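You operate a simulated robot arm through the tools that you are given. There is no shell and no other tool.

Carry out the task below with a simulated robot arm. There is one attempt and no reset: what you move stays moved.

Task
End the ohms test: hold, light, multimeter and box off, red plug out.
Fine: pull the red plug from the resistor box last and lay it on the bench.

It is judged by the outcome, as a careful person would: the job done as asked, and still so three seconds after it is handed in. It fails if anything else is knocked over, pushed out of place, dropped, spilled or broken.

Robot
A 5-joint arm with a two-finger parallel gripper, fixed in place. Base frame: the origin is at the foot of the arm, x ahead of it, y to its left, z up; the work surface is at about z = 0. Units: mm, degrees, N and s.
With the tool pointing down near the work surface it reaches from about 260 to 600 mm from the base axis. Its first joint turns from -66.0 to 66.0 degrees. The tool tilts only in the upright plane through the base axis and itself; it spins freely about its own axis. Payload 1.57 kg.
The tool frame sits at the grasp point between the pads (the TCP): z along the fingers, y along the line on which they close. The tips reach 30 mm beyond it. Largest opening 80 mm; finger width 17, thickness 12; the body of the gripper, 40 by 82 mm, starts 80 mm behind the TCP.
Orientation is told as [roll, pitch, yaw] about the base's x, y, z axes, in that order, counted from this pose: with the fingers straight down and closing along the base's y, the tool's x points along the base's -x, its y along +y and its z along -z.

Tools
- The arm moves only by the tool servo_tool. Its argument "deltas" is a list of rows, each a list of 7 numbers: the shift along the tool's x, y, z in mm, then the turn, a rotation vector about the tool's x, y, z in rad, then the closure, from 0 (fully open) to 1 (shut). In form: [[dx, dy, dz, rx, ry, rz, jaw], ...]. A call has 1 to 20 rows; each row shifts and turns the commanded pose from where the row before left it, along the tool's axes as they then stand. A row lasts 0.2 s, in which the tool goes at most 50 mm and 8.6 degrees; a call with a longer step from one row to the next is refused whole, and so is a gripper value outside its range. Where a pose cannot be reached the arm comes as near as it can. A force on the tool above 40 N (or 10 N above the force at the start of the call, whichever is more), or a blocked arm, ends the call early, and 0.2 s more pass. Each finger travels about 153 mm/s and halts on what it meets, pressing with about 43 N; the grip force reading is that of the motor and also rises with nothing between the fingers. The clock runs only during rows and for 0.2 s after the last one: add rows that do not move to give the fingers time. The reply holds the time, the measured pose of the TCP, the force on the tool along the base axes, the opening and the grip force, in the units named above and with some noise, with the torque about the TCP (base axes, N m) and any sound that the robot's microphone picked up.
- Cameras (640 x 400 px; columns grow to the right, rows downward): "scene" is fixed at [19.5, 378.5, 536]; the picture's right is [-0.85, -0.53, 0.00], its down [-0.24, 0.38, -0.89] and it looks along [0.47, -0.76, -0.45] (base axes); focal length 329 px, centre (320, 200). "wrist" rides on the gripper at [72, -7, -122] in the tool frame; the picture's right is [0.09, 1.00, 0.00], its down [-0.84, 0.08, -0.54] and it looks along [-0.54, 0.05, 0.84] (tool axes); focal length 238 px, centre (320, 200). There is no depth. A picture from a camera that has moved, and an enlarged one, comes with that camera's place and axes in the base frame and with its lens. The place of the scene camera against the robot may be out by one fixed shift of up to 12 mm in any direction.
- camera(camera): a new picture of that camera. No time passes.
- close_up(camera, box): a new picture of the part [left, top, right, bottom] of that camera's present view, enlarged. No time passes.
- finish_job(): hands the job in; it is judged then, once.

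Places have to be worked out from the pictures, the camera data and where the tool is seen. Open the gripper and draw the arm clear of the work before you hand the job in, unless the task says otherwise.

The tools are called after ">>>" by a JSON object that holds its "method" and its "body". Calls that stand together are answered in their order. servo_tool: Moves the arm, as the interface text tells. Its arguments: {"type":"object","properties":{"deltas":{"type":"array","items":{"type":"array","items":{"type":"number"}}}},"required":["deltas"]} The other tools are called the same way: camera (camera) takes a picture; close_up (camera, box) takes an enlarged picture of a part of a camera's view; finish_job () hands the job in.

At the start:

```text
t: 0.0
eef_pos: [331.8, -85.6, 420.1]
ee_rot: [0.0, 0.0, 0.1]
wrist_force: [0.4, 1.2, 0.0]
ft_torque: [0.01, 0.01, 0.0]
grip_width: 80.0
grasp_force: 0.0
```

scene: 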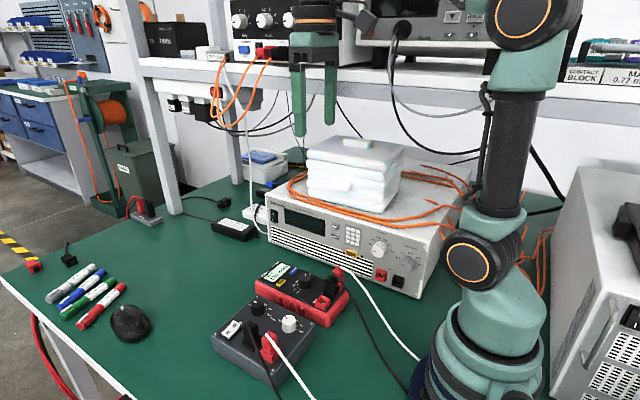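
wrist: 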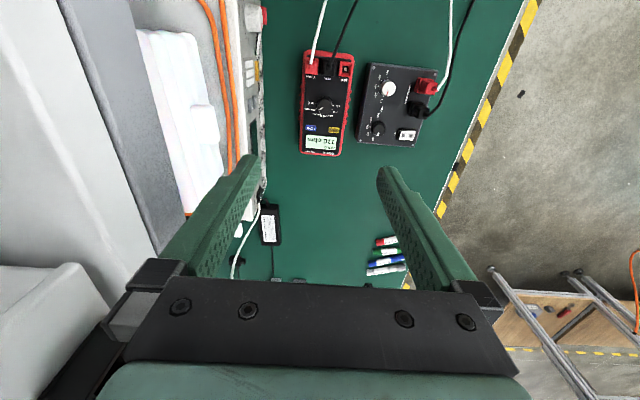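

I'll start by looking closely at the multimeter and the resistor box in both views before moving anything.

>>> {"method": "close_up", "body": {"camera": "scene", "box": [200, 250, 360, 350]}}

>>> {"method": "close_up", "body": {"camera": "wrist", "box": [290, 40, 450, 160]}}

>>> {"method": "close_up", "body": {"camera": "scene", "box": [200, 290, 320, 390]}}

>>> {"method": "close_up", "body": {"camera": "scene", "box": [250, 255, 355, 325]}}

>>> {"method": "close_up", "body": {"camera": "wrist", "box": [295, 40, 359, 160]}}

>>> {"method": "close_up", "body": {"camera": "wrist", "box": [355, 55, 445, 150]}}

```text
4.00 times, centred on (280, 300) of scene
camera zoom: at [19.5, 378.5, 536.0], right [-0.85, -0.53, 0.0], down [-0.24, 0.38, -0.89], along [0.47, -0.76, -0.45], focal length 1317 px, centre (480, -200)
```

zoom: 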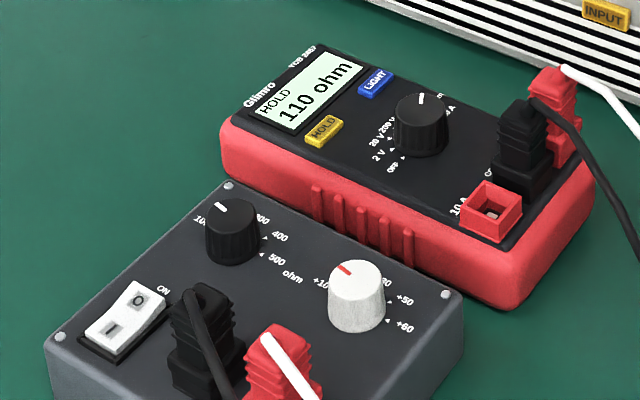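

```text
3.33 times, centred on (370, 100) of wrist
camera zoom: at [258.1, -94.8, 540.7], right [-0.09, 1.0, 0.0], down [0.84, 0.08, 0.54], along [0.54, 0.05, -0.84], focal length 794 px, centre (153, 533)
```

zoom: 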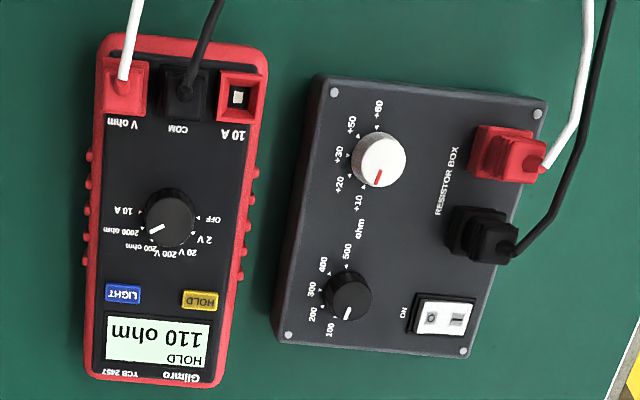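

```text
4.00 times, centred on (260, 340) of scene
camera zoom: at [19.5, 378.5, 536.0], right [-0.85, -0.53, 0.0], down [-0.24, 0.38, -0.89], along [0.47, -0.76, -0.45], focal length 1317 px, centre (560, -360)
```

zoom: 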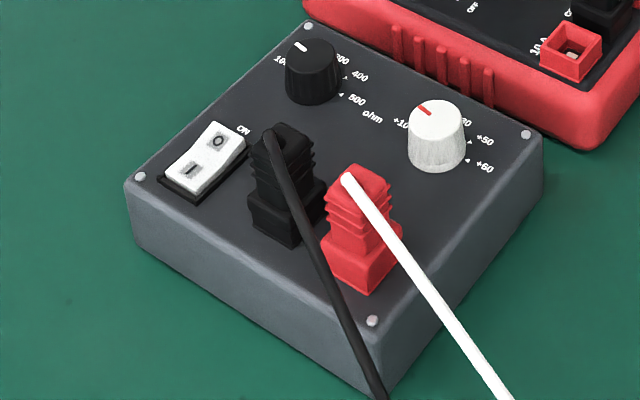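

```text
5.71 times, centred on (302, 290) of scene
camera zoom: at [19.5, 378.5, 536.0], right [-0.85, -0.53, 0.0], down [-0.24, 0.38, -0.89], along [0.47, -0.76, -0.45], focal length 1882 px, centre (420, -314)
```

zoom: 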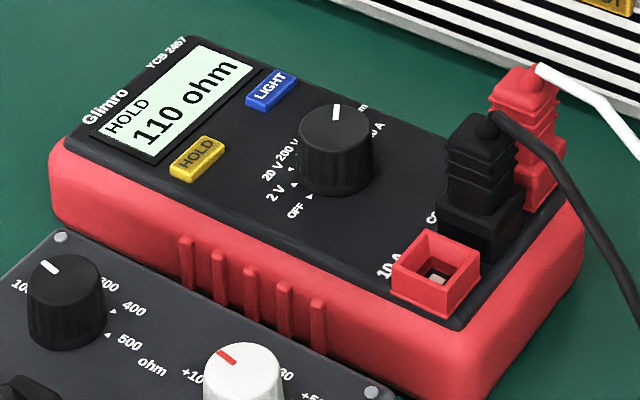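

```text
3.33 times, centred on (327, 100) of wrist
camera zoom: at [258.1, -94.8, 540.7], right [-0.09, 1.0, 0.0], down [0.84, 0.08, 0.54], along [0.54, 0.05, -0.84], focal length 794 px, centre (297, 533)
```

zoom: 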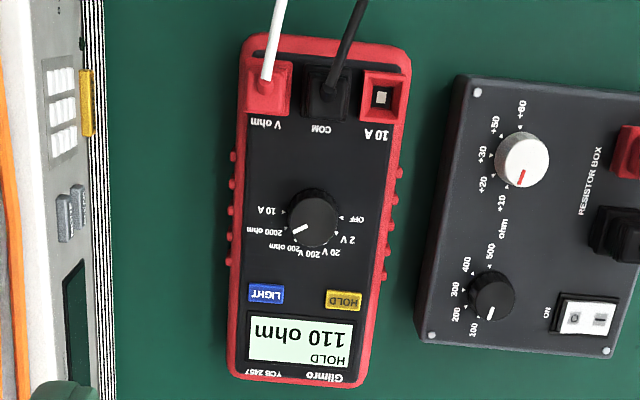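

```text
4.21 times, centred on (400, 102) of wrist
camera zoom: at [258.1, -94.8, 540.7], right [-0.09, 1.0, 0.0], down [0.84, 0.08, 0.54], along [0.54, 0.05, -0.84], focal length 1004 px, centre (-17, 610)
```

zoom: 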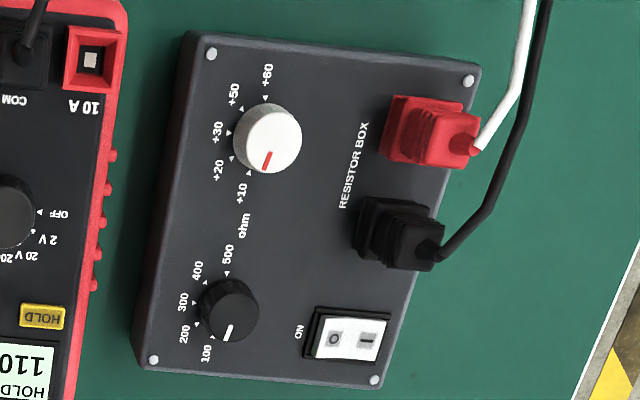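

The meter reads HOLD 110 ohm. Its display end is at about x=420, the knob at about (357,-77), and the resistor box sits at +y. I'll lower the arm to z≈220 near x=300 for a sharper wrist view; it stays well above everything.

>>> {"method": "servo_tool", "body": {"deltas": [[5, 3, 33, 0, 0, 0, 0], [5, 3, 33, 0, 0, 0, 0], [5, 3, 33, 0, 0, 0, 0], [5, 3, 33, 0, 0, 0, 0], [5, 3, 33, 0, 0, 0, 0], [5, 3, 33, 0, 0, 0, 0]]}}

>>> {"method": "camera", "body": {"camera": "wrist"}}

>>> {"method": "camera", "body": {"camera": "scene"}}

```text
t: 1.4
eef_pos: [300.0, -68.0, 220.0]
ee_rot: [0.1, 0.0, 0.0]
wrist_force: [0.2, 0.5, 0.2]
ft_torque: [-0.02, -0.04, 0.0]
grip_width: 80.2
grasp_force: 0.0
```

```text
taken
camera wrist: at [227.6, -76.9, 342.2], right [-0.09, 1.0, 0.0], down [0.84, 0.08, 0.54], along [0.54, 0.05, -0.84], focal length 238 px, centre (320, 200)
```

wrist: 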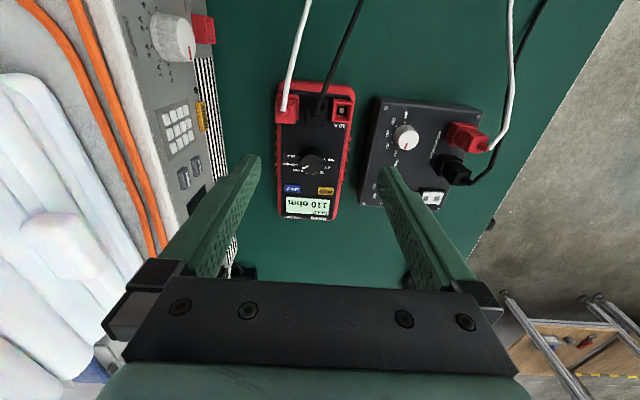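

```text
taken
```

scene: 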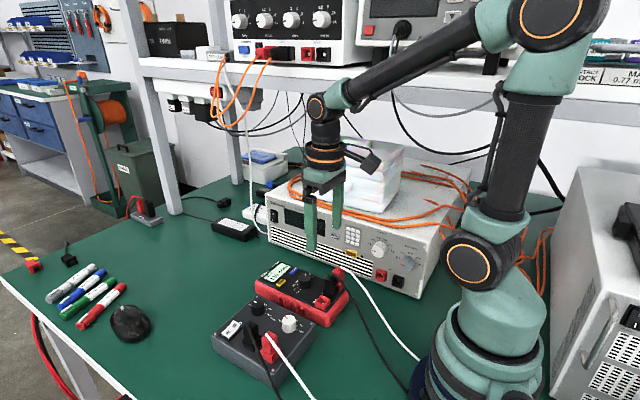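

Now I zoom into the meter and the box from this nearer wrist view to fix the button, knob, switch and plug positions.

>>> {"method": "close_up", "body": {"camera": "wrist", "box": [260, 70, 370, 230]}}

>>> {"method": "close_up", "body": {"camera": "wrist", "box": [275, 120, 355, 225]}}

>>> {"method": "close_up", "body": {"camera": "wrist", "box": [350, 90, 500, 220]}}

>>> {"method": "close_up", "body": {"camera": "wrist", "box": [410, 170, 460, 220]}}

>>> {"method": "close_up", "body": {"camera": "scene", "box": [215, 310, 265, 350]}}

```text
2.50 times, centred on (315, 150) of wrist
camera zoom: at [227.6, -76.9, 342.2], right [-0.09, 1.0, 0.0], down [0.84, 0.08, 0.54], along [0.54, 0.05, -0.84], focal length 596 px, centre (332, 325)
```

zoom: 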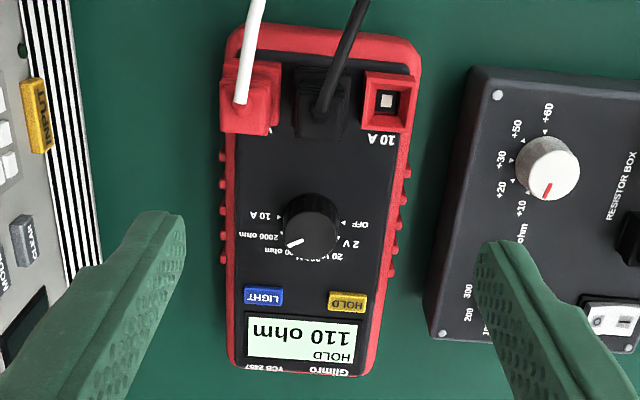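

```text
3.81 times, centred on (315, 172) of wrist
camera zoom: at [227.6, -76.9, 342.2], right [-0.09, 1.0, 0.0], down [0.84, 0.08, 0.54], along [0.54, 0.05, -0.84], focal length 908 px, centre (339, 305)
```

zoom: 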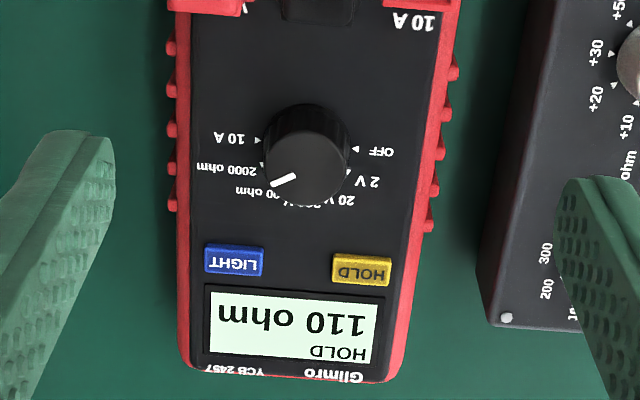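

```text
3.08 times, centred on (425, 155) of wrist
camera zoom: at [227.6, -76.9, 342.2], right [-0.09, 1.0, 0.0], down [0.84, 0.08, 0.54], along [0.54, 0.05, -0.84], focal length 733 px, centre (-3, 338)
```

zoom: 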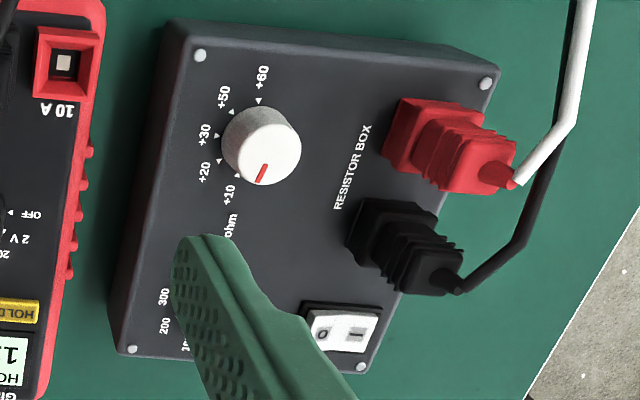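

```text
8.00 times, centred on (435, 195) of wrist
camera zoom: at [227.6, -76.9, 342.2], right [-0.09, 1.0, 0.0], down [0.84, 0.08, 0.54], along [0.54, 0.05, -0.84], focal length 1907 px, centre (-600, 240)
```

zoom: 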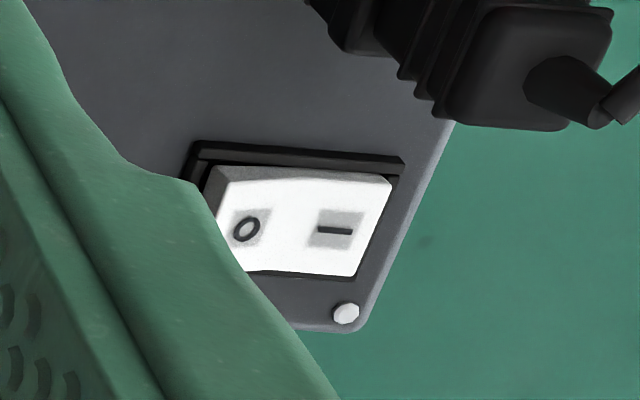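

```text
10.00 times, centred on (240, 330) of scene
camera zoom: at [19.5, 378.5, 536.0], right [-0.85, -0.53, 0.0], down [-0.24, 0.38, -0.89], along [0.47, -0.76, -0.45], focal length 3293 px, centre (1120, -1100)
```

zoom: 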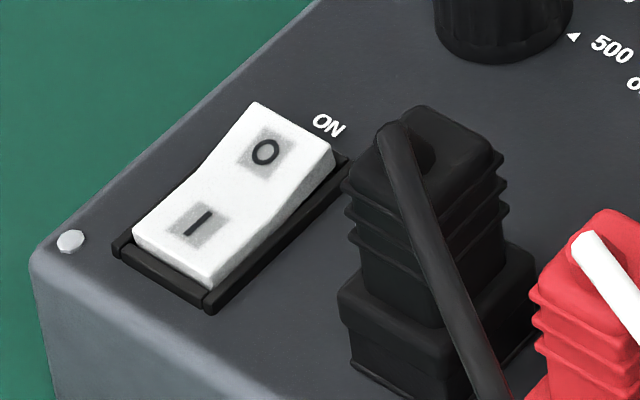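

The rocker's I end is down, so the box is ON, and its O end (toward the meter) is the side to press. Triangulating from the two wrist views puts HOLD at about (400,-52,45). I'll close the fingers and go above it, then check alignment.

>>> {"method": "servo_tool", "body": {"deltas": [[-25, 4, 0, 0, 0, 0, 1], [-25, 4, 0, 0, 0, 0, 1], [-25, 4, 0, 0, 0, 0, 1], [-25, 4, 0, 0, 0, 0, 1], [0, 0, 25, 0, 0, 0, 1], [0, 0, 25, 0, 0, 0, 1], [0, 0, 25, 0, 0, 0, 1], [0, 0, 20, 0, 0, 0, 1], [0, 0, 0, 0, 0, 0, 1]]}}

>>> {"method": "camera", "body": {"camera": "wrist"}}

>>> {"method": "close_up", "body": {"camera": "wrist", "box": [240, 100, 400, 220]}}

>>> {"method": "close_up", "body": {"camera": "scene", "box": [220, 220, 370, 330]}}

```text
t: 3.4
eef_pos: [399.8, -51.0, 126.5]
ee_rot: [0.0, 0.1, 0.1]
wrist_force: [0.4, 0.5, -0.2]
ft_torque: [-0.03, -0.04, 0.02]
grip_width: 0.1
grasp_force: 21.5
```

```text
taken
camera wrist: at [327.6, -60.6, 247.4], right [-0.09, 1.0, 0.0], down [0.84, 0.08, 0.54], along [0.54, 0.05, -0.84], focal length 238 px, centre (320, 200)
```

wrist: 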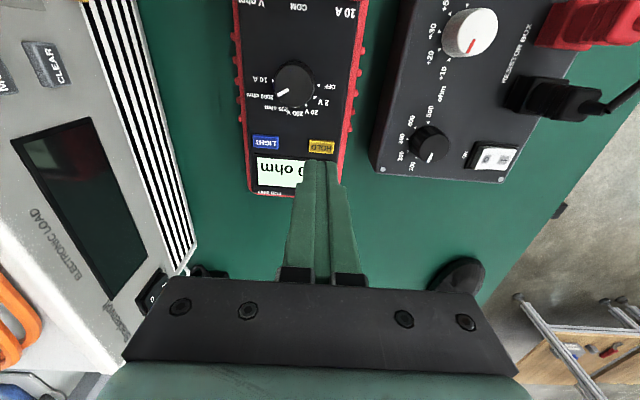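

```text
3.33 times, centred on (320, 160) of wrist
camera zoom: at [327.6, -60.6, 247.4], right [-0.09, 1.0, 0.0], down [0.84, 0.08, 0.54], along [0.54, 0.05, -0.84], focal length 794 px, centre (320, 333)
```

zoom: 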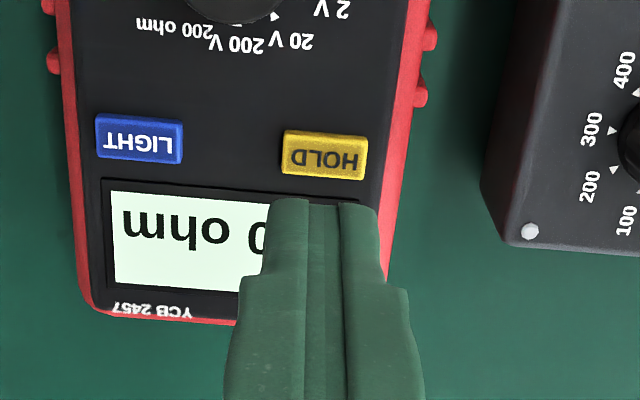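

```text
3.64 times, centred on (295, 275) of scene
camera zoom: at [19.5, 378.5, 536.0], right [-0.85, -0.53, 0.0], down [-0.24, 0.38, -0.89], along [0.47, -0.76, -0.45], focal length 1198 px, centre (411, -73)
```

zoom: 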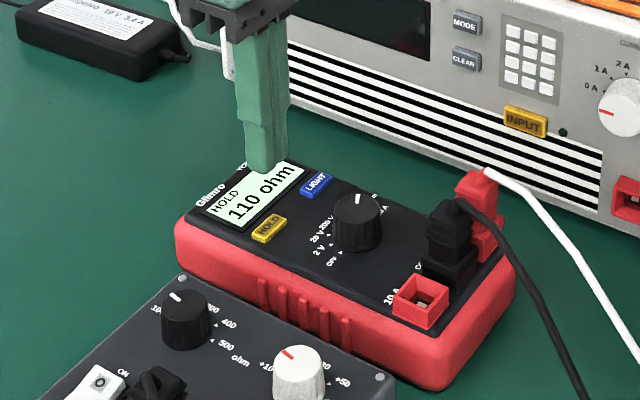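

HOLD lies within about 2 mm of straight under the fingertips (needs about +1 in y). I lower 32 mm to just above it and check again.

>>> {"method": "servo_tool", "body": {"deltas": [[0, 1, 8, 0, 0, 0, 1], [0, 0, 8, 0, 0, 0, 1], [0, 0, 8, 0, 0, 0, 1], [0, 0, 8, 0, 0, 0, 1], [0, 0, 0, 0, 0, 0, 1]]}}

>>> {"method": "close_up", "body": {"camera": "wrist", "box": [240, 100, 400, 220]}}

>>> {"method": "close_up", "body": {"camera": "scene", "box": [230, 230, 350, 320]}}

```text
t: 4.6
eef_pos: [401.4, -50.4, 92.1]
ee_rot: [0.0, 0.0, 0.0]
wrist_force: [-0.6, 0.3, 0.0]
ft_torque: [-0.01, -0.02, 0.0]
grip_width: 0.0
grasp_force: 21.4
```

```text
3.33 times, centred on (320, 160) of wrist
camera zoom: at [327.9, -59.5, 215.2], right [-0.09, 1.0, 0.0], down [0.84, 0.08, 0.54], along [0.54, 0.05, -0.84], focal length 794 px, centre (320, 333)
```

zoom: 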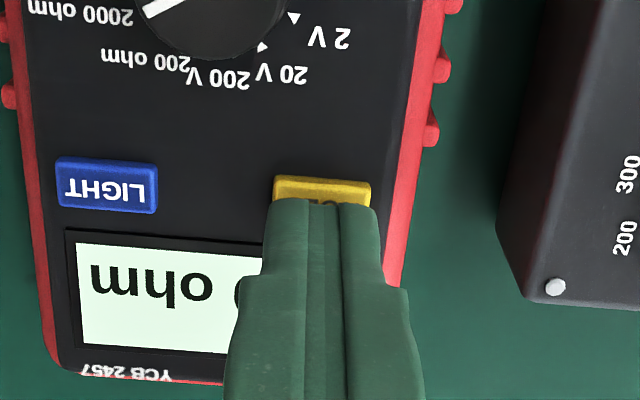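

```text
4.44 times, centred on (290, 275) of scene
camera zoom: at [19.5, 378.5, 536.0], right [-0.85, -0.53, 0.0], down [-0.24, 0.38, -0.89], along [0.47, -0.76, -0.45], focal length 1464 px, centre (453, -133)
```

zoom: 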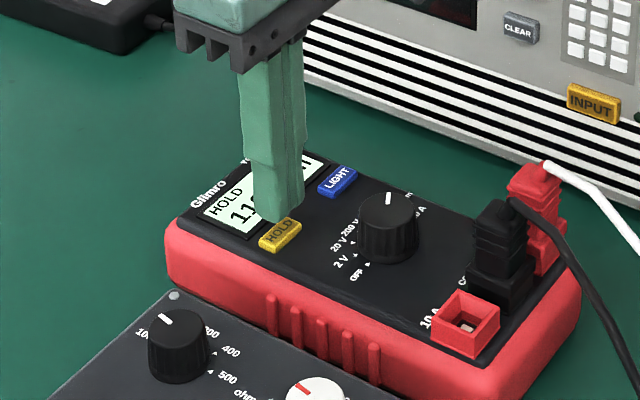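

The fingertips are centred over HOLD. I descend in 1 mm rows so that the force reading and microphone show the contact.

>>> {"method": "servo_tool", "body": {"deltas": [[0, 0, 4, 0, 0, 0, 1], [0, 0, 4, 0, 0, 0, 1], [0, 0, 1, 0, 0, 0, 1], [0, 0, 1, 0, 0, 0, 1], [0, 0, 1, 0, 0, 0, 1], [0, 0, 1, 0, 0, 0, 1]]}}

>>> {"method": "close_up", "body": {"camera": "scene", "box": [230, 230, 350, 320]}}

```text
t: 6.0
eef_pos: [400.8, -51.0, 81.8]
ee_rot: [0.0, -0.1, 0.0]
wrist_force: [0.0, -0.7, 0.6]
ft_torque: [0.0, 0.03, 0.0]
grip_width: 0.2
grasp_force: 21.2
```

```text
4.44 times, centred on (290, 275) of scene
camera zoom: at [19.5, 378.5, 536.0], right [-0.85, -0.53, 0.0], down [-0.24, 0.38, -0.89], along [0.47, -0.76, -0.45], focal length 1464 px, centre (453, -133)
```

zoom: 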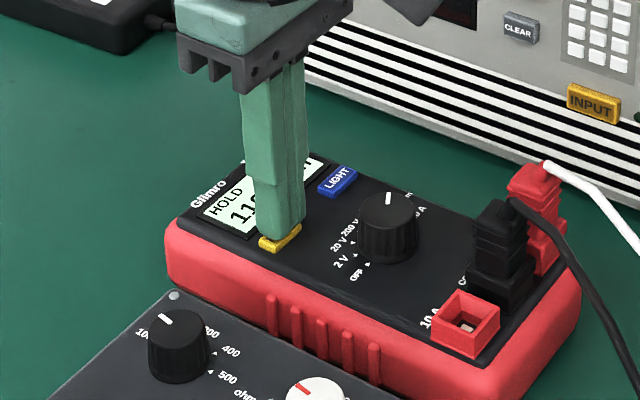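

No contact yet, with the tip at about z=51 just above the button. I continue in half-millimetre rows.

>>> {"method": "servo_tool", "body": {"deltas": [[0, 0, 0.5, 0, 0, 0, 1], [0, 0, 0.5, 0, 0, 0, 1], [0, 0, 0.5, 0, 0, 0, 1], [0, 0, 0.5, 0, 0, 0, 1], [0, 0, 0.5, 0, 0, 0, 1], [0, 0, 0.5, 0, 0, 0, 1]]}}

>>> {"method": "close_up", "body": {"camera": "scene", "box": [230, 230, 350, 320]}}

```text
t: 7.4
eef_pos: [399.7, -51.5, 78.5]
ee_rot: [0.0, 0.1, 0.0]
wrist_force: [0.8, -0.1, 0.9]
ft_torque: [0.01, 0.02, -0.02]
grip_width: 0.0
grasp_force: 21.2
```

```text
4.44 times, centred on (290, 275) of scene
camera zoom: at [19.5, 378.5, 536.0], right [-0.85, -0.53, 0.0], down [-0.24, 0.38, -0.89], along [0.47, -0.76, -0.45], focal length 1464 px, centre (453, -133)
```

zoom: 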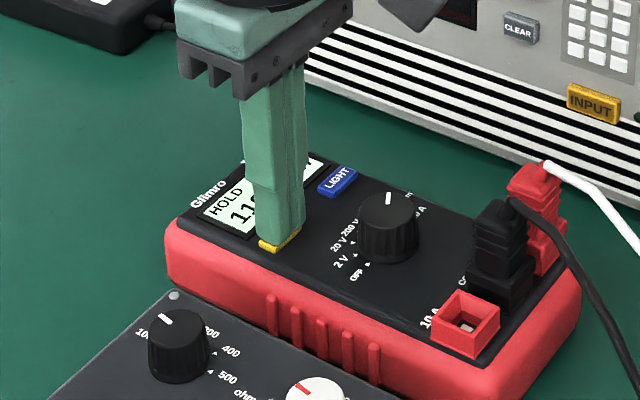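

Still no real contact at a tip height of about 48.5. I continue down in small rows.

>>> {"method": "servo_tool", "body": {"deltas": [[0, 0, 0.5, 0, 0, 0, 1], [0, 0, 0.5, 0, 0, 0, 1], [0, 0, 0.5, 0, 0, 0, 1], [0, 0, 0.5, 0, 0, 0, 1]]}}

>>> {"method": "close_up", "body": {"camera": "scene", "box": [230, 230, 350, 320]}}

```text
t: 8.4
eef_pos: [400.2, -51.3, 76.8]
ee_rot: [0.0, 0.0, 0.0]
wrist_force: [-2.0, -1.4, 5.6]
ft_torque: [-0.05, 0.07, -0.03]
grip_width: 0.2
grasp_force: 21.1
heard: click
```

```text
4.44 times, centred on (290, 275) of scene
camera zoom: at [19.5, 378.5, 536.0], right [-0.85, -0.53, 0.0], down [-0.24, 0.38, -0.89], along [0.47, -0.76, -0.45], focal length 1464 px, centre (453, -133)
```

zoom: 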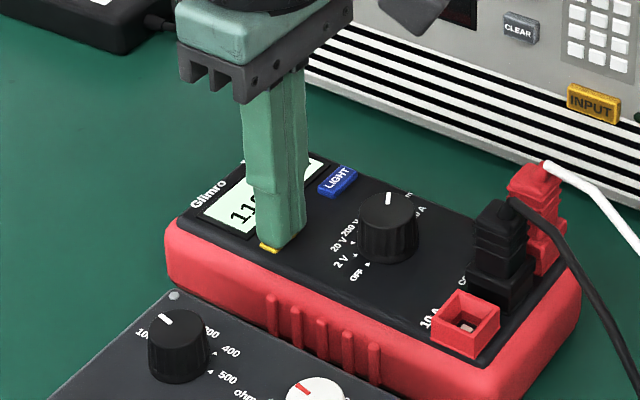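

A click was heard and HOLD has gone from the display, with the tip at about z=46.8. I back straight up 25 mm and check that it stays off.

>>> {"method": "servo_tool", "body": {"deltas": [[0, 0, -2, 0, 0, 0, 1], [0, 0, -8, 0, 0, 0, 1], [0, 0, -8, 0, 0, 0, 1], [0, 0, -8, 0, 0, 0, 1], [0, 0, 0, 0, 0, 0, 1]]}}

>>> {"method": "close_up", "body": {"camera": "scene", "box": [230, 230, 350, 320]}}

>>> {"method": "close_up", "body": {"camera": "wrist", "box": [240, 100, 400, 220]}}

```text
t: 9.6
eef_pos: [400.3, -51.7, 103.0]
ee_rot: [0.0, 0.0, 0.0]
wrist_force: [0.5, -0.2, -0.2]
ft_torque: [0.04, -0.04, 0.01]
grip_width: 0.1
grasp_force: 21.1
```

```text
4.44 times, centred on (290, 275) of scene
camera zoom: at [19.5, 378.5, 536.0], right [-0.85, -0.53, 0.0], down [-0.24, 0.38, -0.89], along [0.47, -0.76, -0.45], focal length 1464 px, centre (453, -133)
```

zoom: 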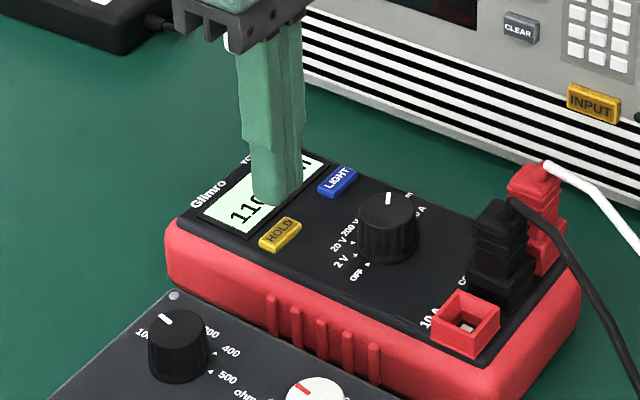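

```text
3.33 times, centred on (320, 160) of wrist
camera zoom: at [328.0, -59.4, 225.3], right [-0.09, 1.0, 0.0], down [0.84, 0.08, 0.54], along [0.54, 0.05, -0.84], focal length 794 px, centre (320, 333)
```

zoom: 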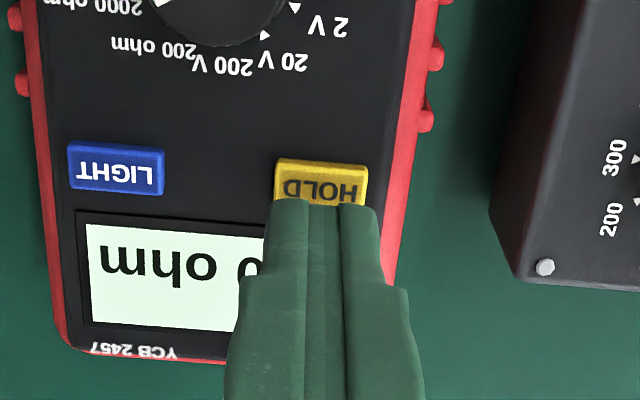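

HOLD is off. LIGHT sits about 48.6 mm toward -y from here, so I shift over it at this height and check.

>>> {"method": "servo_tool", "body": {"deltas": [[-0.5, -12, 0, 0, 0, 0, 1], [-0.5, -12, 0, 0, 0, 0, 1], [0, -12, 0, 0, 0, 0, 1], [0, -12.5, 0, 0, 0, 0, 1], [0, 0, 6, 0, 0, 0, 1], [0, 0, 6, 0, 0, 0, 1], [0, 0, 0, 0, 0, 0, 1]]}}

>>> {"method": "close_up", "body": {"camera": "wrist", "box": [240, 100, 400, 220]}}

>>> {"method": "close_up", "body": {"camera": "scene", "box": [230, 230, 350, 320]}}

```text
t: 11.2
eef_pos: [402.3, -100.6, 89.9]
ee_rot: [0.0, 0.0, 0.0]
wrist_force: [-0.5, 1.0, -0.1]
ft_torque: [0.0, 0.0, 0.01]
grip_width: 0.1
grasp_force: 20.9
```

```text
3.33 times, centred on (320, 160) of wrist
camera zoom: at [329.4, -109.3, 212.1], right [-0.09, 1.0, 0.0], down [0.84, 0.08, 0.54], along [0.54, 0.05, -0.84], focal length 794 px, centre (320, 333)
```

zoom: 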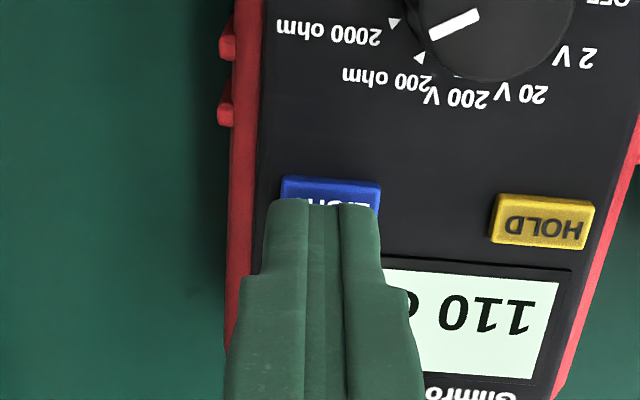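

```text
4.44 times, centred on (290, 275) of scene
camera zoom: at [19.5, 378.4, 536.0], right [-0.85, -0.53, 0.0], down [-0.24, 0.38, -0.89], along [0.47, -0.76, -0.45], focal length 1464 px, centre (453, -133)
```

zoom: 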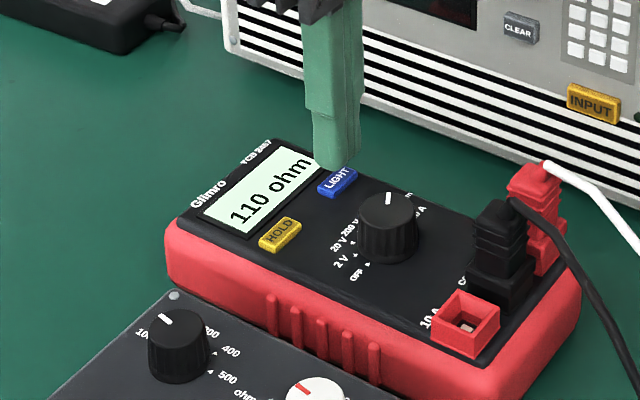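

The fingers are about 2 mm short in +y of LIGHT's centre. I correct that and descend to the same click depth in small rows.

>>> {"method": "servo_tool", "body": {"deltas": [[0, 2, 2, 0, 0, 0, 1], [0, 0, 3, 0, 0, 0, 1], [0, 0, 3, 0, 0, 0, 1], [0, 0, 1, 0, 0, 0, 1], [0, 0, 1, 0, 0, 0, 1], [0, 0, 0.5, 0, 0, 0, 1], [0, 0, 0.5, 0, 0, 0, 1], [0, 0, 0.5, 0, 0, 0, 1], [0, 0, 0.5, 0, 0, 0, 1]]}}

>>> {"method": "close_up", "body": {"camera": "scene", "box": [230, 230, 350, 320]}}

```text
t: 13.2
eef_pos: [400.4, -97.8, 79.1]
ee_rot: [0.1, -0.1, 0.0]
wrist_force: [0.9, -0.3, 1.4]
ft_torque: [0.0, -0.01, 0.0]
grip_width: 0.0
grasp_force: 21.5
heard: click
```

```text
4.44 times, centred on (290, 275) of scene
camera zoom: at [19.5, 378.5, 536.0], right [-0.85, -0.53, 0.0], down [-0.24, 0.38, -0.89], along [0.47, -0.76, -0.45], focal length 1464 px, centre (453, -133)
```

zoom: 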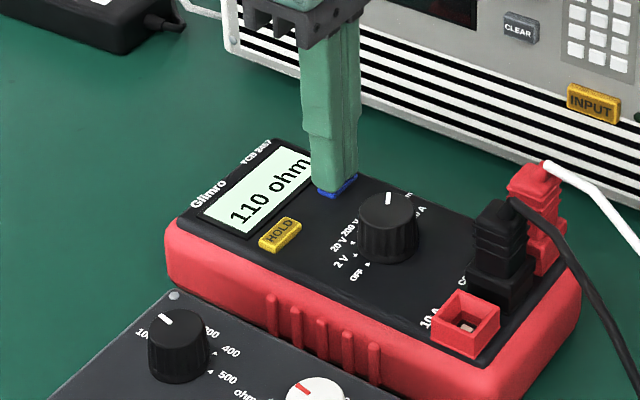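

A click was heard. I lift clear and compare the display's brightness with the earlier pictures.

>>> {"method": "servo_tool", "body": {"deltas": [[0, 0, -2, 0, 0, 0, 1], [0, 0, -8, 0, 0, 0, 1], [0, 0, -10, 0, 0, 0, 1], [0, 0, -10, 0, 0, 0, 1], [0, 0, -10, 0, 0, 0, 1]]}}

>>> {"method": "close_up", "body": {"camera": "scene", "box": [230, 230, 350, 320]}}

>>> {"method": "close_up", "body": {"camera": "wrist", "box": [260, 70, 420, 220]}}

>>> {"method": "camera", "body": {"camera": "wrist"}}

```text
t: 14.4
eef_pos: [401.5, -97.6, 118.3]
ee_rot: [0.0, 0.0, -0.1]
wrist_force: [0.1, 0.8, 0.2]
ft_torque: [0.0, -0.04, 0.0]
grip_width: 0.0
grasp_force: 21.1
```

```text
4.44 times, centred on (290, 275) of scene
camera zoom: at [19.5, 378.5, 536.0], right [-0.85, -0.53, 0.0], down [-0.24, 0.38, -0.89], along [0.47, -0.76, -0.45], focal length 1464 px, centre (453, -133)
```

zoom: 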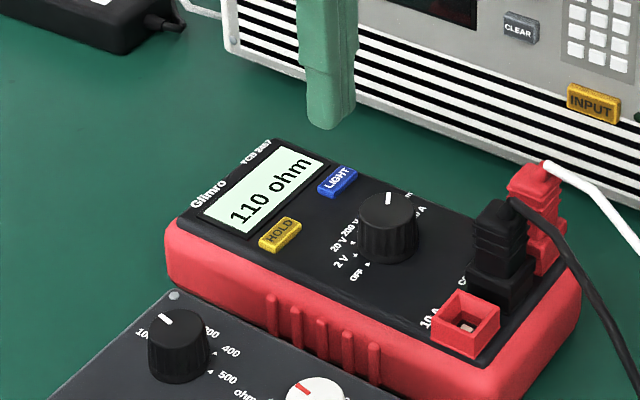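

```text
2.67 times, centred on (340, 145) of wrist
camera zoom: at [329.5, -106.1, 240.4], right [-0.09, 1.0, 0.0], down [0.84, 0.08, 0.54], along [0.54, 0.05, -0.84], focal length 636 px, centre (267, 347)
```

zoom: 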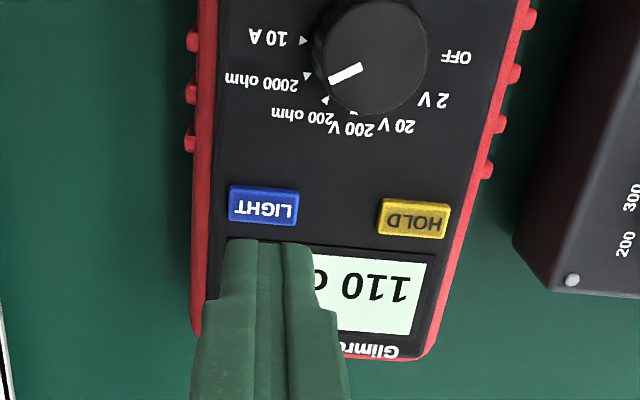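

```text
taken
camera wrist: at [329.5, -106.1, 240.4], right [-0.09, 1.0, 0.0], down [0.84, 0.08, 0.54], along [0.54, 0.05, -0.84], focal length 238 px, centre (320, 200)
```

wrist: 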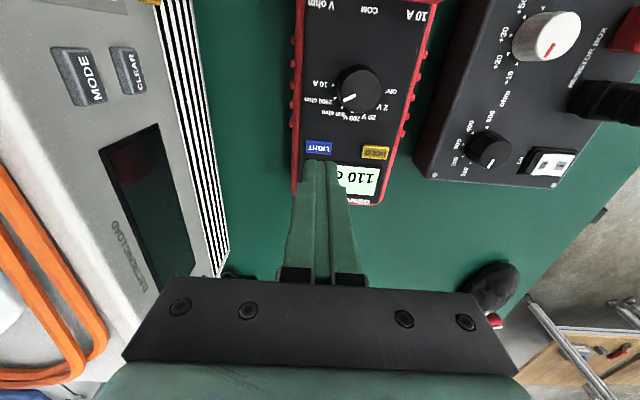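

HOLD stays off, but I can't tell yet whether the backlight changed. I zoom in closely on the display.

>>> {"method": "close_up", "body": {"camera": "scene", "box": [262, 255, 302, 285]}}

>>> {"method": "close_up", "body": {"camera": "wrist", "box": [300, 130, 400, 210]}}

```text
13.33 times, centred on (282, 270) of scene
camera zoom: at [19.5, 378.5, 536.0], right [-0.85, -0.53, 0.0], down [-0.24, 0.38, -0.89], along [0.47, -0.76, -0.45], focal length 4391 px, centre (827, -733)
```

zoom: 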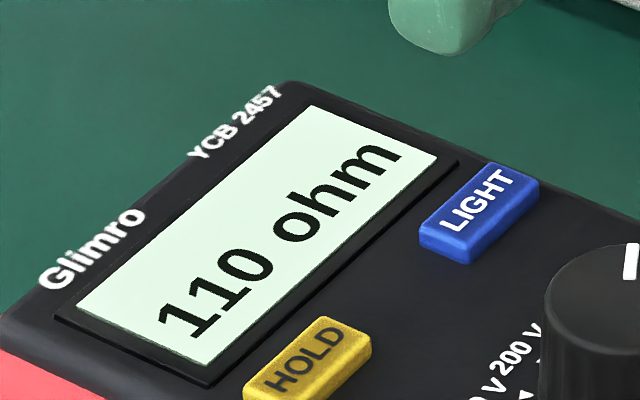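

```text
5.00 times, centred on (350, 170) of wrist
camera zoom: at [329.5, -106.1, 240.4], right [-0.09, 1.0, 0.0], down [0.84, 0.08, 0.54], along [0.54, 0.05, -0.84], focal length 1192 px, centre (170, 350)
```

zoom: 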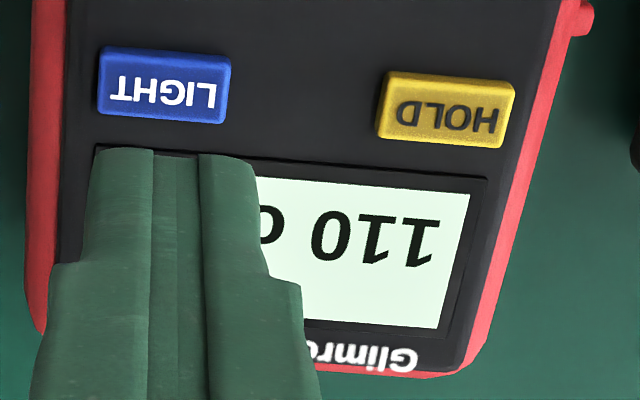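

The display still looks bright. I take the same close-up as at the start to compare, after letting a little time pass.

>>> {"method": "servo_tool", "body": {"deltas": [[0, 0, 0, 0, 0, 0, 1], [0, 0, 0, 0, 0, 0, 1], [0, 0, 0, 0, 0, 0, 1]]}}

>>> {"method": "close_up", "body": {"camera": "scene", "box": [250, 255, 355, 325]}}

>>> {"method": "camera", "body": {"camera": "scene"}}

```text
t: 15.2
eef_pos: [401.6, -98.5, 118.0]
ee_rot: [0.0, 0.0, 0.1]
wrist_force: [0.4, -0.5, -0.5]
ft_torque: [0.01, -0.03, 0.0]
grip_width: 0.2
grasp_force: 21.8
```

```text
5.71 times, centred on (302, 290) of scene
camera zoom: at [19.5, 378.5, 536.0], right [-0.85, -0.53, 0.0], down [-0.24, 0.38, -0.89], along [0.47, -0.76, -0.45], focal length 1882 px, centre (420, -314)
```

zoom: 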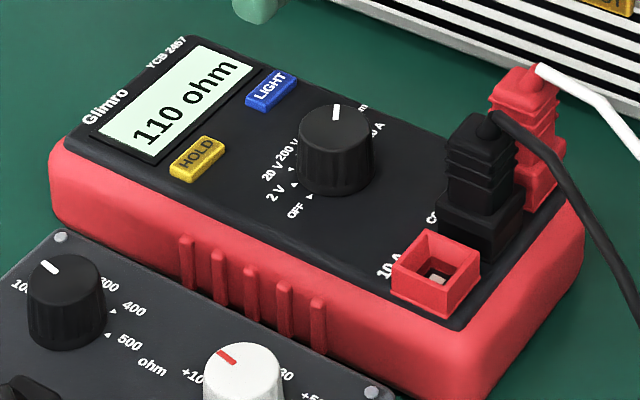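

```text
taken
```

scene: 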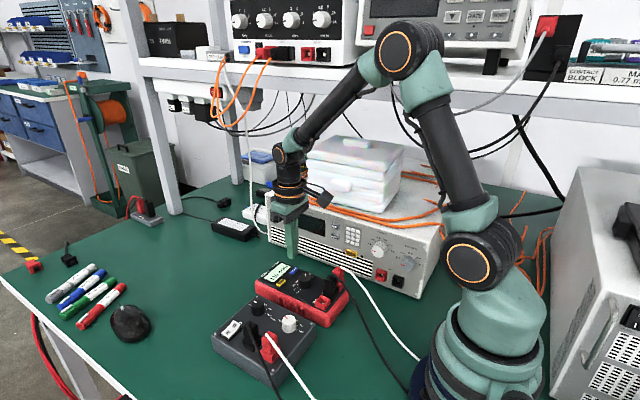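

The display looks unchanged, so I can't confirm the press registered. I'll press LIGHT again, a touch deeper, and watch the display while pressed; comparing the two states will show which is lit.

>>> {"method": "servo_tool", "body": {"deltas": [[0, 0, 10, 0, 0, 0, 1], [0, 0, 10, 0, 0, 0, 1], [0, 0, 10, 0, 0, 0, 1], [0, 0, 6, 0, 0, 0, 1], [0, 0, 1, 0, 0, 0, 1], [0, 0, 0.5, 0, 0, 0, 1]]}}

>>> {"method": "servo_tool", "body": {"deltas": [[0, 0, 0.5, 0, 0, 0, 1], [0, 0, 0.5, 0, 0, 0, 1]]}}

>>> {"method": "close_up", "body": {"camera": "scene", "box": [250, 255, 355, 325]}}

```text
t: 16.6
eef_pos: [401.6, -99.4, 80.3]
ee_rot: [0.0, 0.1, 0.0]
wrist_force: [0.6, -0.4, -0.6]
ft_torque: [-0.03, 0.04, -0.03]
grip_width: 0.1
grasp_force: 21.2
```

```text
t: 17.2
eef_pos: [401.1, -98.5, 80.3]
ee_rot: [-0.1, 0.0, 0.0]
wrist_force: [0.5, -0.4, -0.6]
ft_torque: [0.02, -0.02, 0.01]
grip_width: 0.0
grasp_force: 22.0
```

```text
5.71 times, centred on (302, 290) of scene
camera zoom: at [19.5, 378.5, 536.0], right [-0.85, -0.53, 0.0], down [-0.24, 0.38, -0.89], along [0.47, -0.76, -0.45], focal length 1882 px, centre (420, -314)
```

zoom: 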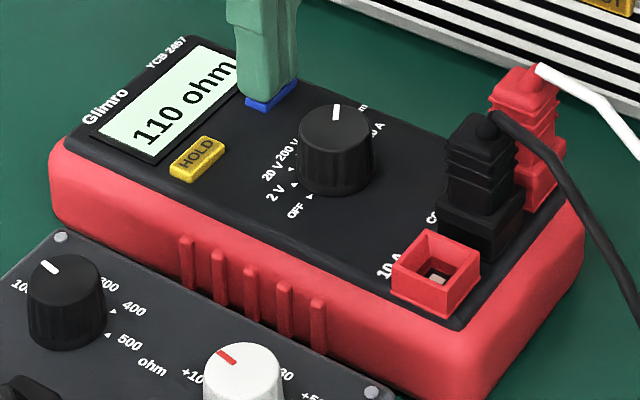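

No contact yet. I go on in 0.5 mm rows, two at a time.

>>> {"method": "servo_tool", "body": {"deltas": [[0, 0, 0.5, 0, 0, 0, 1], [0, 0, 0.5, 0, 0, 0, 1]]}}

>>> {"method": "servo_tool", "body": {"deltas": [[0, 0, 0.5, 0, 0, 0, 1], [0, 0, 0.5, 0, 0, 0, 1]]}}

>>> {"method": "close_up", "body": {"camera": "scene", "box": [250, 255, 355, 325]}}

```text
t: 17.8
eef_pos: [400.8, -98.7, 79.5]
ee_rot: [0.0, 0.0, 0.0]
wrist_force: [1.1, -0.1, 1.1]
ft_torque: [-0.01, -0.02, 0.0]
grip_width: 0.0
grasp_force: 21.5
```

```text
t: 18.4
eef_pos: [399.6, -98.6, 79.1]
ee_rot: [0.0, 0.0, 0.0]
wrist_force: [0.5, -0.3, 2.4]
ft_torque: [0.01, -0.01, 0.0]
grip_width: 0.0
grasp_force: 21.6
heard: click
```

```text
5.71 times, centred on (302, 290) of scene
camera zoom: at [19.5, 378.5, 536.0], right [-0.85, -0.53, 0.0], down [-0.24, 0.38, -0.89], along [0.47, -0.76, -0.45], focal length 1882 px, centre (420, -314)
```

zoom: 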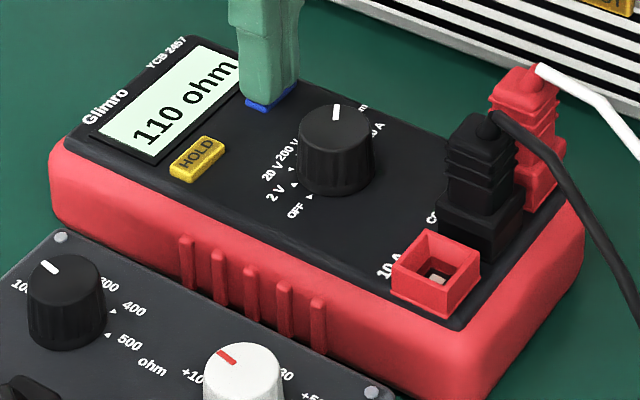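

A click at 2.4 N, but the display shows no visible change. I press about 1 mm deeper to see whether the light responds.

>>> {"method": "servo_tool", "body": {"deltas": [[0, 0, 0.5, 0, 0, 0, 1], [0, 0, 0.5, 0, 0, 0, 1]]}}

>>> {"method": "close_up", "body": {"camera": "scene", "box": [250, 255, 355, 325]}}

>>> {"method": "close_up", "body": {"camera": "wrist", "box": [260, 70, 420, 220]}}

```text
t: 19.0
eef_pos: [400.5, -97.9, 77.3]
ee_rot: [0.0, 0.1, 0.0]
wrist_force: [-0.6, -1.1, 4.0]
ft_torque: [-0.06, 0.0, -0.02]
grip_width: 0.2
grasp_force: 21.6
```

```text
5.71 times, centred on (302, 290) of scene
camera zoom: at [19.5, 378.5, 536.0], right [-0.85, -0.53, 0.0], down [-0.24, 0.38, -0.89], along [0.47, -0.76, -0.45], focal length 1882 px, centre (420, -314)
```

zoom: 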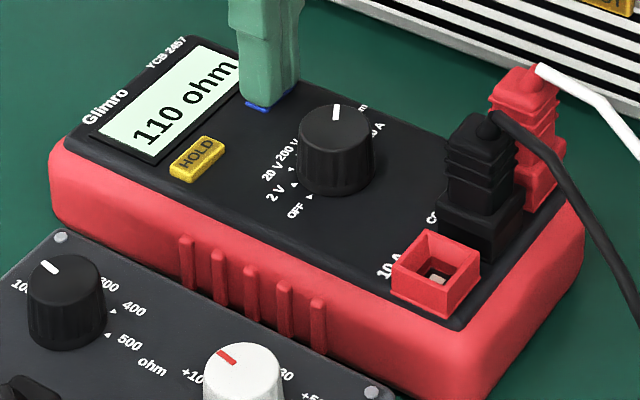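

```text
2.67 times, centred on (340, 145) of wrist
camera zoom: at [328.6, -106.5, 199.5], right [-0.09, 1.0, 0.0], down [0.84, 0.08, 0.54], along [0.54, 0.05, -0.84], focal length 636 px, centre (267, 347)
```

zoom: 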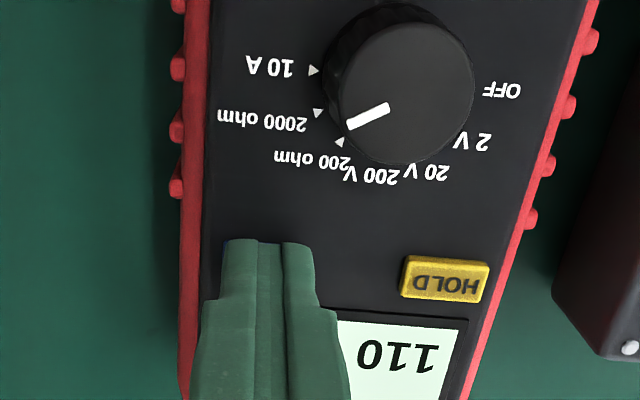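

I take the same tight zoom on the display as before for a direct comparison of its brightness.

>>> {"method": "close_up", "body": {"camera": "scene", "box": [262, 255, 302, 285]}}

>>> {"method": "close_up", "body": {"camera": "scene", "box": [264, 262, 292, 282]}}

```text
13.33 times, centred on (282, 270) of scene
camera zoom: at [19.5, 378.5, 536.0], right [-0.85, -0.53, 0.0], down [-0.24, 0.38, -0.89], along [0.47, -0.76, -0.45], focal length 4391 px, centre (827, -733)
```

zoom: 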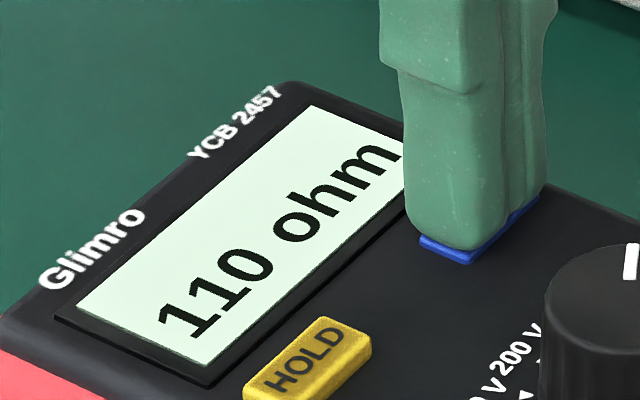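

```text
16.00 times, centred on (278, 272) of scene
camera zoom: at [19.5, 378.5, 536.0], right [-0.85, -0.53, 0.0], down [-0.24, 0.38, -0.89], along [0.47, -0.76, -0.45], focal length 5269 px, centre (992, -952)
```

zoom: 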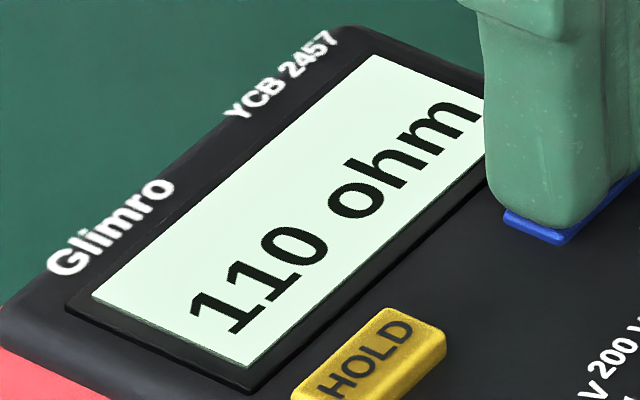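

The display still looks bright. The light may need the button held, so I keep it pressed for about 2 s without moving and look again.

>>> {"method": "servo_tool", "body": {"deltas": [[0, 0, 0, 0, 0, 0, 1], [0, 0, 0, 0, 0, 0, 1], [0, 0, 0, 0, 0, 0, 1], [0, 0, 0, 0, 0, 0, 1], [0, 0, 0, 0, 0, 0, 1], [0, 0, 0, 0, 0, 0, 1], [0, 0, 0, 0, 0, 0, 1], [0, 0, 0, 0, 0, 0, 1], [0, 0, 0, 0, 0, 0, 1], [0, 0, 0, 0, 0, 0, 1]]}}

>>> {"method": "close_up", "body": {"camera": "scene", "box": [262, 255, 302, 285]}}

```text
t: 21.2
eef_pos: [400.9, -98.9, 76.9]
ee_rot: [0.1, 0.0, -0.1]
wrist_force: [-0.2, 0.2, 3.2]
ft_torque: [0.02, 0.02, -0.03]
grip_width: 0.0
grasp_force: 21.2
```

```text
13.33 times, centred on (282, 270) of scene
camera zoom: at [19.5, 378.5, 536.0], right [-0.85, -0.53, 0.0], down [-0.24, 0.38, -0.89], along [0.47, -0.76, -0.45], focal length 4391 px, centre (827, -733)
```

zoom: 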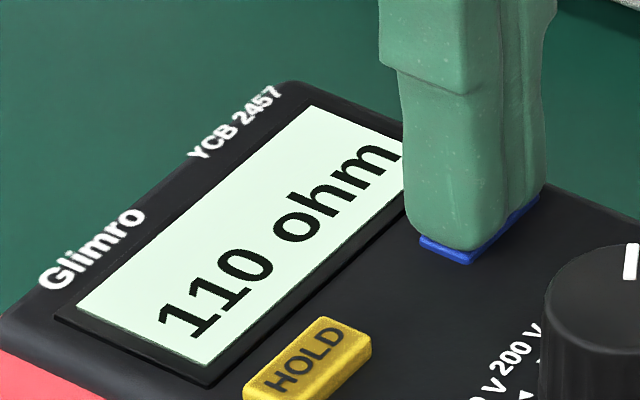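

No change with a 2 s hold. I press slightly deeper in half-millimetre rows to see if the click had only been the start of the travel.

>>> {"method": "servo_tool", "body": {"deltas": [[0, 0, 0.5, 0, 0, 0, 1], [0, 0, 0.5, 0, 0, 0, 1]]}}

>>> {"method": "close_up", "body": {"camera": "scene", "box": [262, 255, 302, 285]}}

```text
t: 21.8
eef_pos: [401.1, -98.3, 77.3]
ee_rot: [0.0, 0.0, 0.0]
wrist_force: [-3.0, -0.2, 8.5]
ft_torque: [0.0, 0.07, -0.01]
grip_width: 0.0
grasp_force: 21.4
```

```text
13.33 times, centred on (282, 270) of scene
camera zoom: at [19.5, 378.5, 536.0], right [-0.85, -0.53, 0.0], down [-0.24, 0.38, -0.89], along [0.47, -0.76, -0.45], focal length 4391 px, centre (827, -733)
```

zoom: 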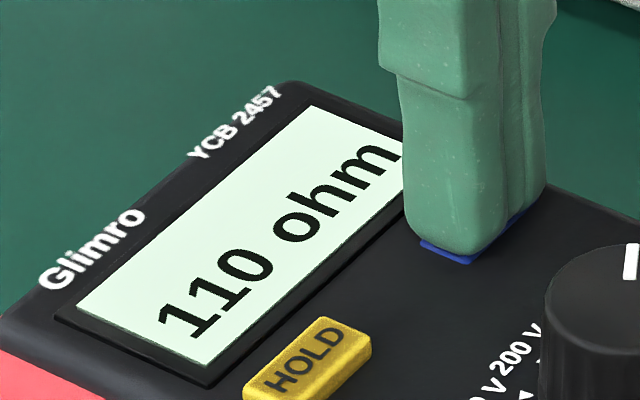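

The button is bottomed out now (8.5 N) with no further click. I release and return to the same height as before, then take the same views to compare the states after one and two clicks.

>>> {"method": "servo_tool", "body": {"deltas": [[0, 0, -2.5, 0, 0, 0, 1], [0, 0, -9, 0, 0, 0, 1], [0, 0, -10, 0, 0, 0, 1], [0, 0, -10, 0, 0, 0, 1], [0, 0, -10, 0, 0, 0, 1], [0, 0, 0, 0, 0, 0, 1]]}}

>>> {"method": "close_up", "body": {"camera": "scene", "box": [250, 255, 355, 325]}}

>>> {"method": "close_up", "body": {"camera": "wrist", "box": [260, 70, 420, 220]}}

>>> {"method": "close_up", "body": {"camera": "scene", "box": [262, 255, 302, 285]}}

```text
t: 23.2
eef_pos: [400.9, -97.5, 119.0]
ee_rot: [-0.1, 0.0, 0.0]
wrist_force: [-0.1, 0.7, 0.0]
ft_torque: [-0.02, -0.02, 0.01]
grip_width: 0.0
grasp_force: 22.1
```

```text
5.71 times, centred on (302, 290) of scene
camera zoom: at [19.5, 378.5, 536.0], right [-0.85, -0.53, 0.0], down [-0.24, 0.38, -0.89], along [0.47, -0.76, -0.45], focal length 1882 px, centre (420, -314)
```

zoom: 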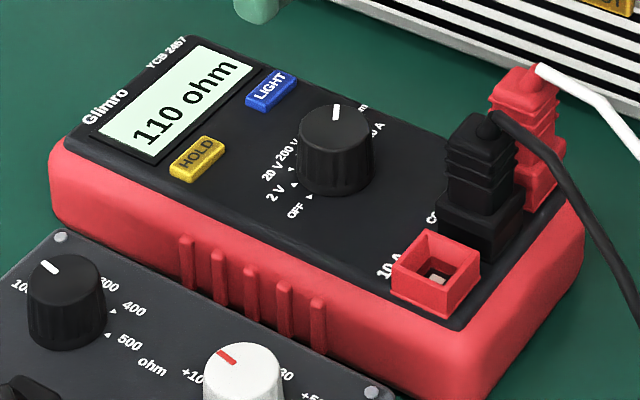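

```text
2.67 times, centred on (340, 145) of wrist
camera zoom: at [328.8, -106.2, 240.1], right [-0.09, 1.0, 0.0], down [0.84, 0.08, 0.54], along [0.54, 0.05, -0.84], focal length 636 px, centre (267, 347)
```

zoom: 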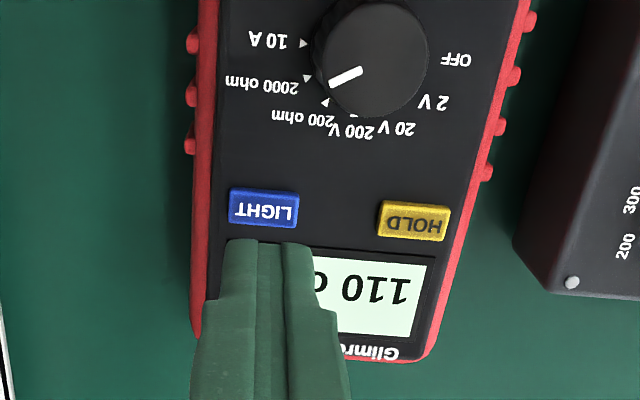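

```text
13.33 times, centred on (282, 270) of scene
camera zoom: at [19.5, 378.5, 536.0], right [-0.85, -0.53, 0.0], down [-0.24, 0.38, -0.89], along [0.47, -0.76, -0.45], focal length 4391 px, centre (827, -733)
```

zoom: 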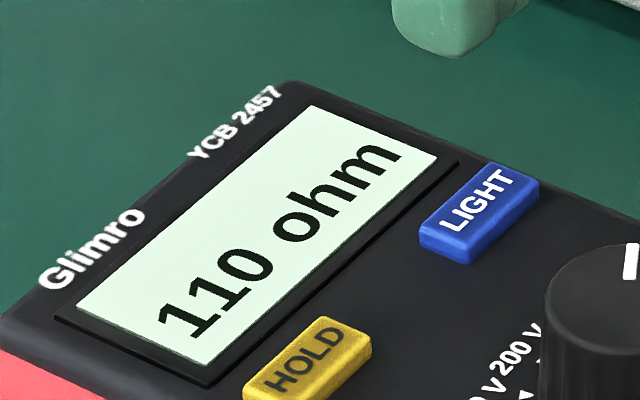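

Two clicks, and both states look alike. The light may step through levels, so I press LIGHT once more and compare again.

>>> {"method": "servo_tool", "body": {"deltas": [[0, 0, 10, 0, 0, 0, 1], [0, 0, 10, 0, 0, 0, 1], [0, 0, 10, 0, 0, 0, 1], [0, 0, 6, 0, 0, 0, 1], [0, 0, 1, 0, 0, 0, 1], [0, 0, 1, 0, 0, 0, 1], [0, 0, 0.5, 0, 0, 0, 1], [0, 0, 0.5, 0, 0, 0, 1], [0, 0, 0.5, 0, 0, 0, 1], [0, 0, 0.5, 0, 0, 0, 1]]}}

>>> {"method": "close_up", "body": {"camera": "scene", "box": [262, 255, 302, 285]}}

```text
t: 25.4
eef_pos: [401.8, -97.1, 78.4]
ee_rot: [0.0, -0.2, 0.0]
wrist_force: [-0.2, -1.0, 3.2]
ft_torque: [-0.01, 0.01, -0.01]
grip_width: 0.0
grasp_force: 21.2
heard: click
```

```text
13.33 times, centred on (282, 270) of scene
camera zoom: at [19.5, 378.5, 536.0], right [-0.85, -0.53, 0.0], down [-0.24, 0.38, -0.89], along [0.47, -0.76, -0.45], focal length 4391 px, centre (827, -733)
```

zoom: 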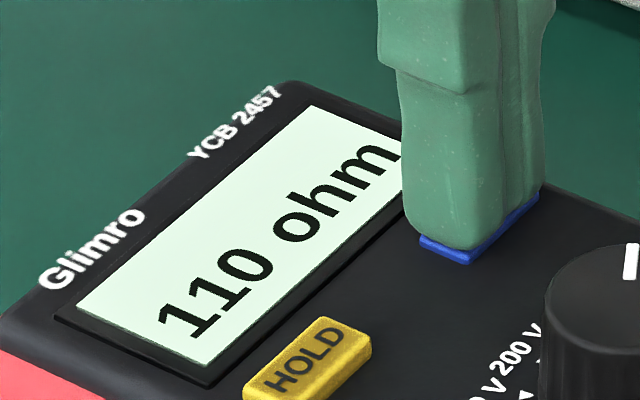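

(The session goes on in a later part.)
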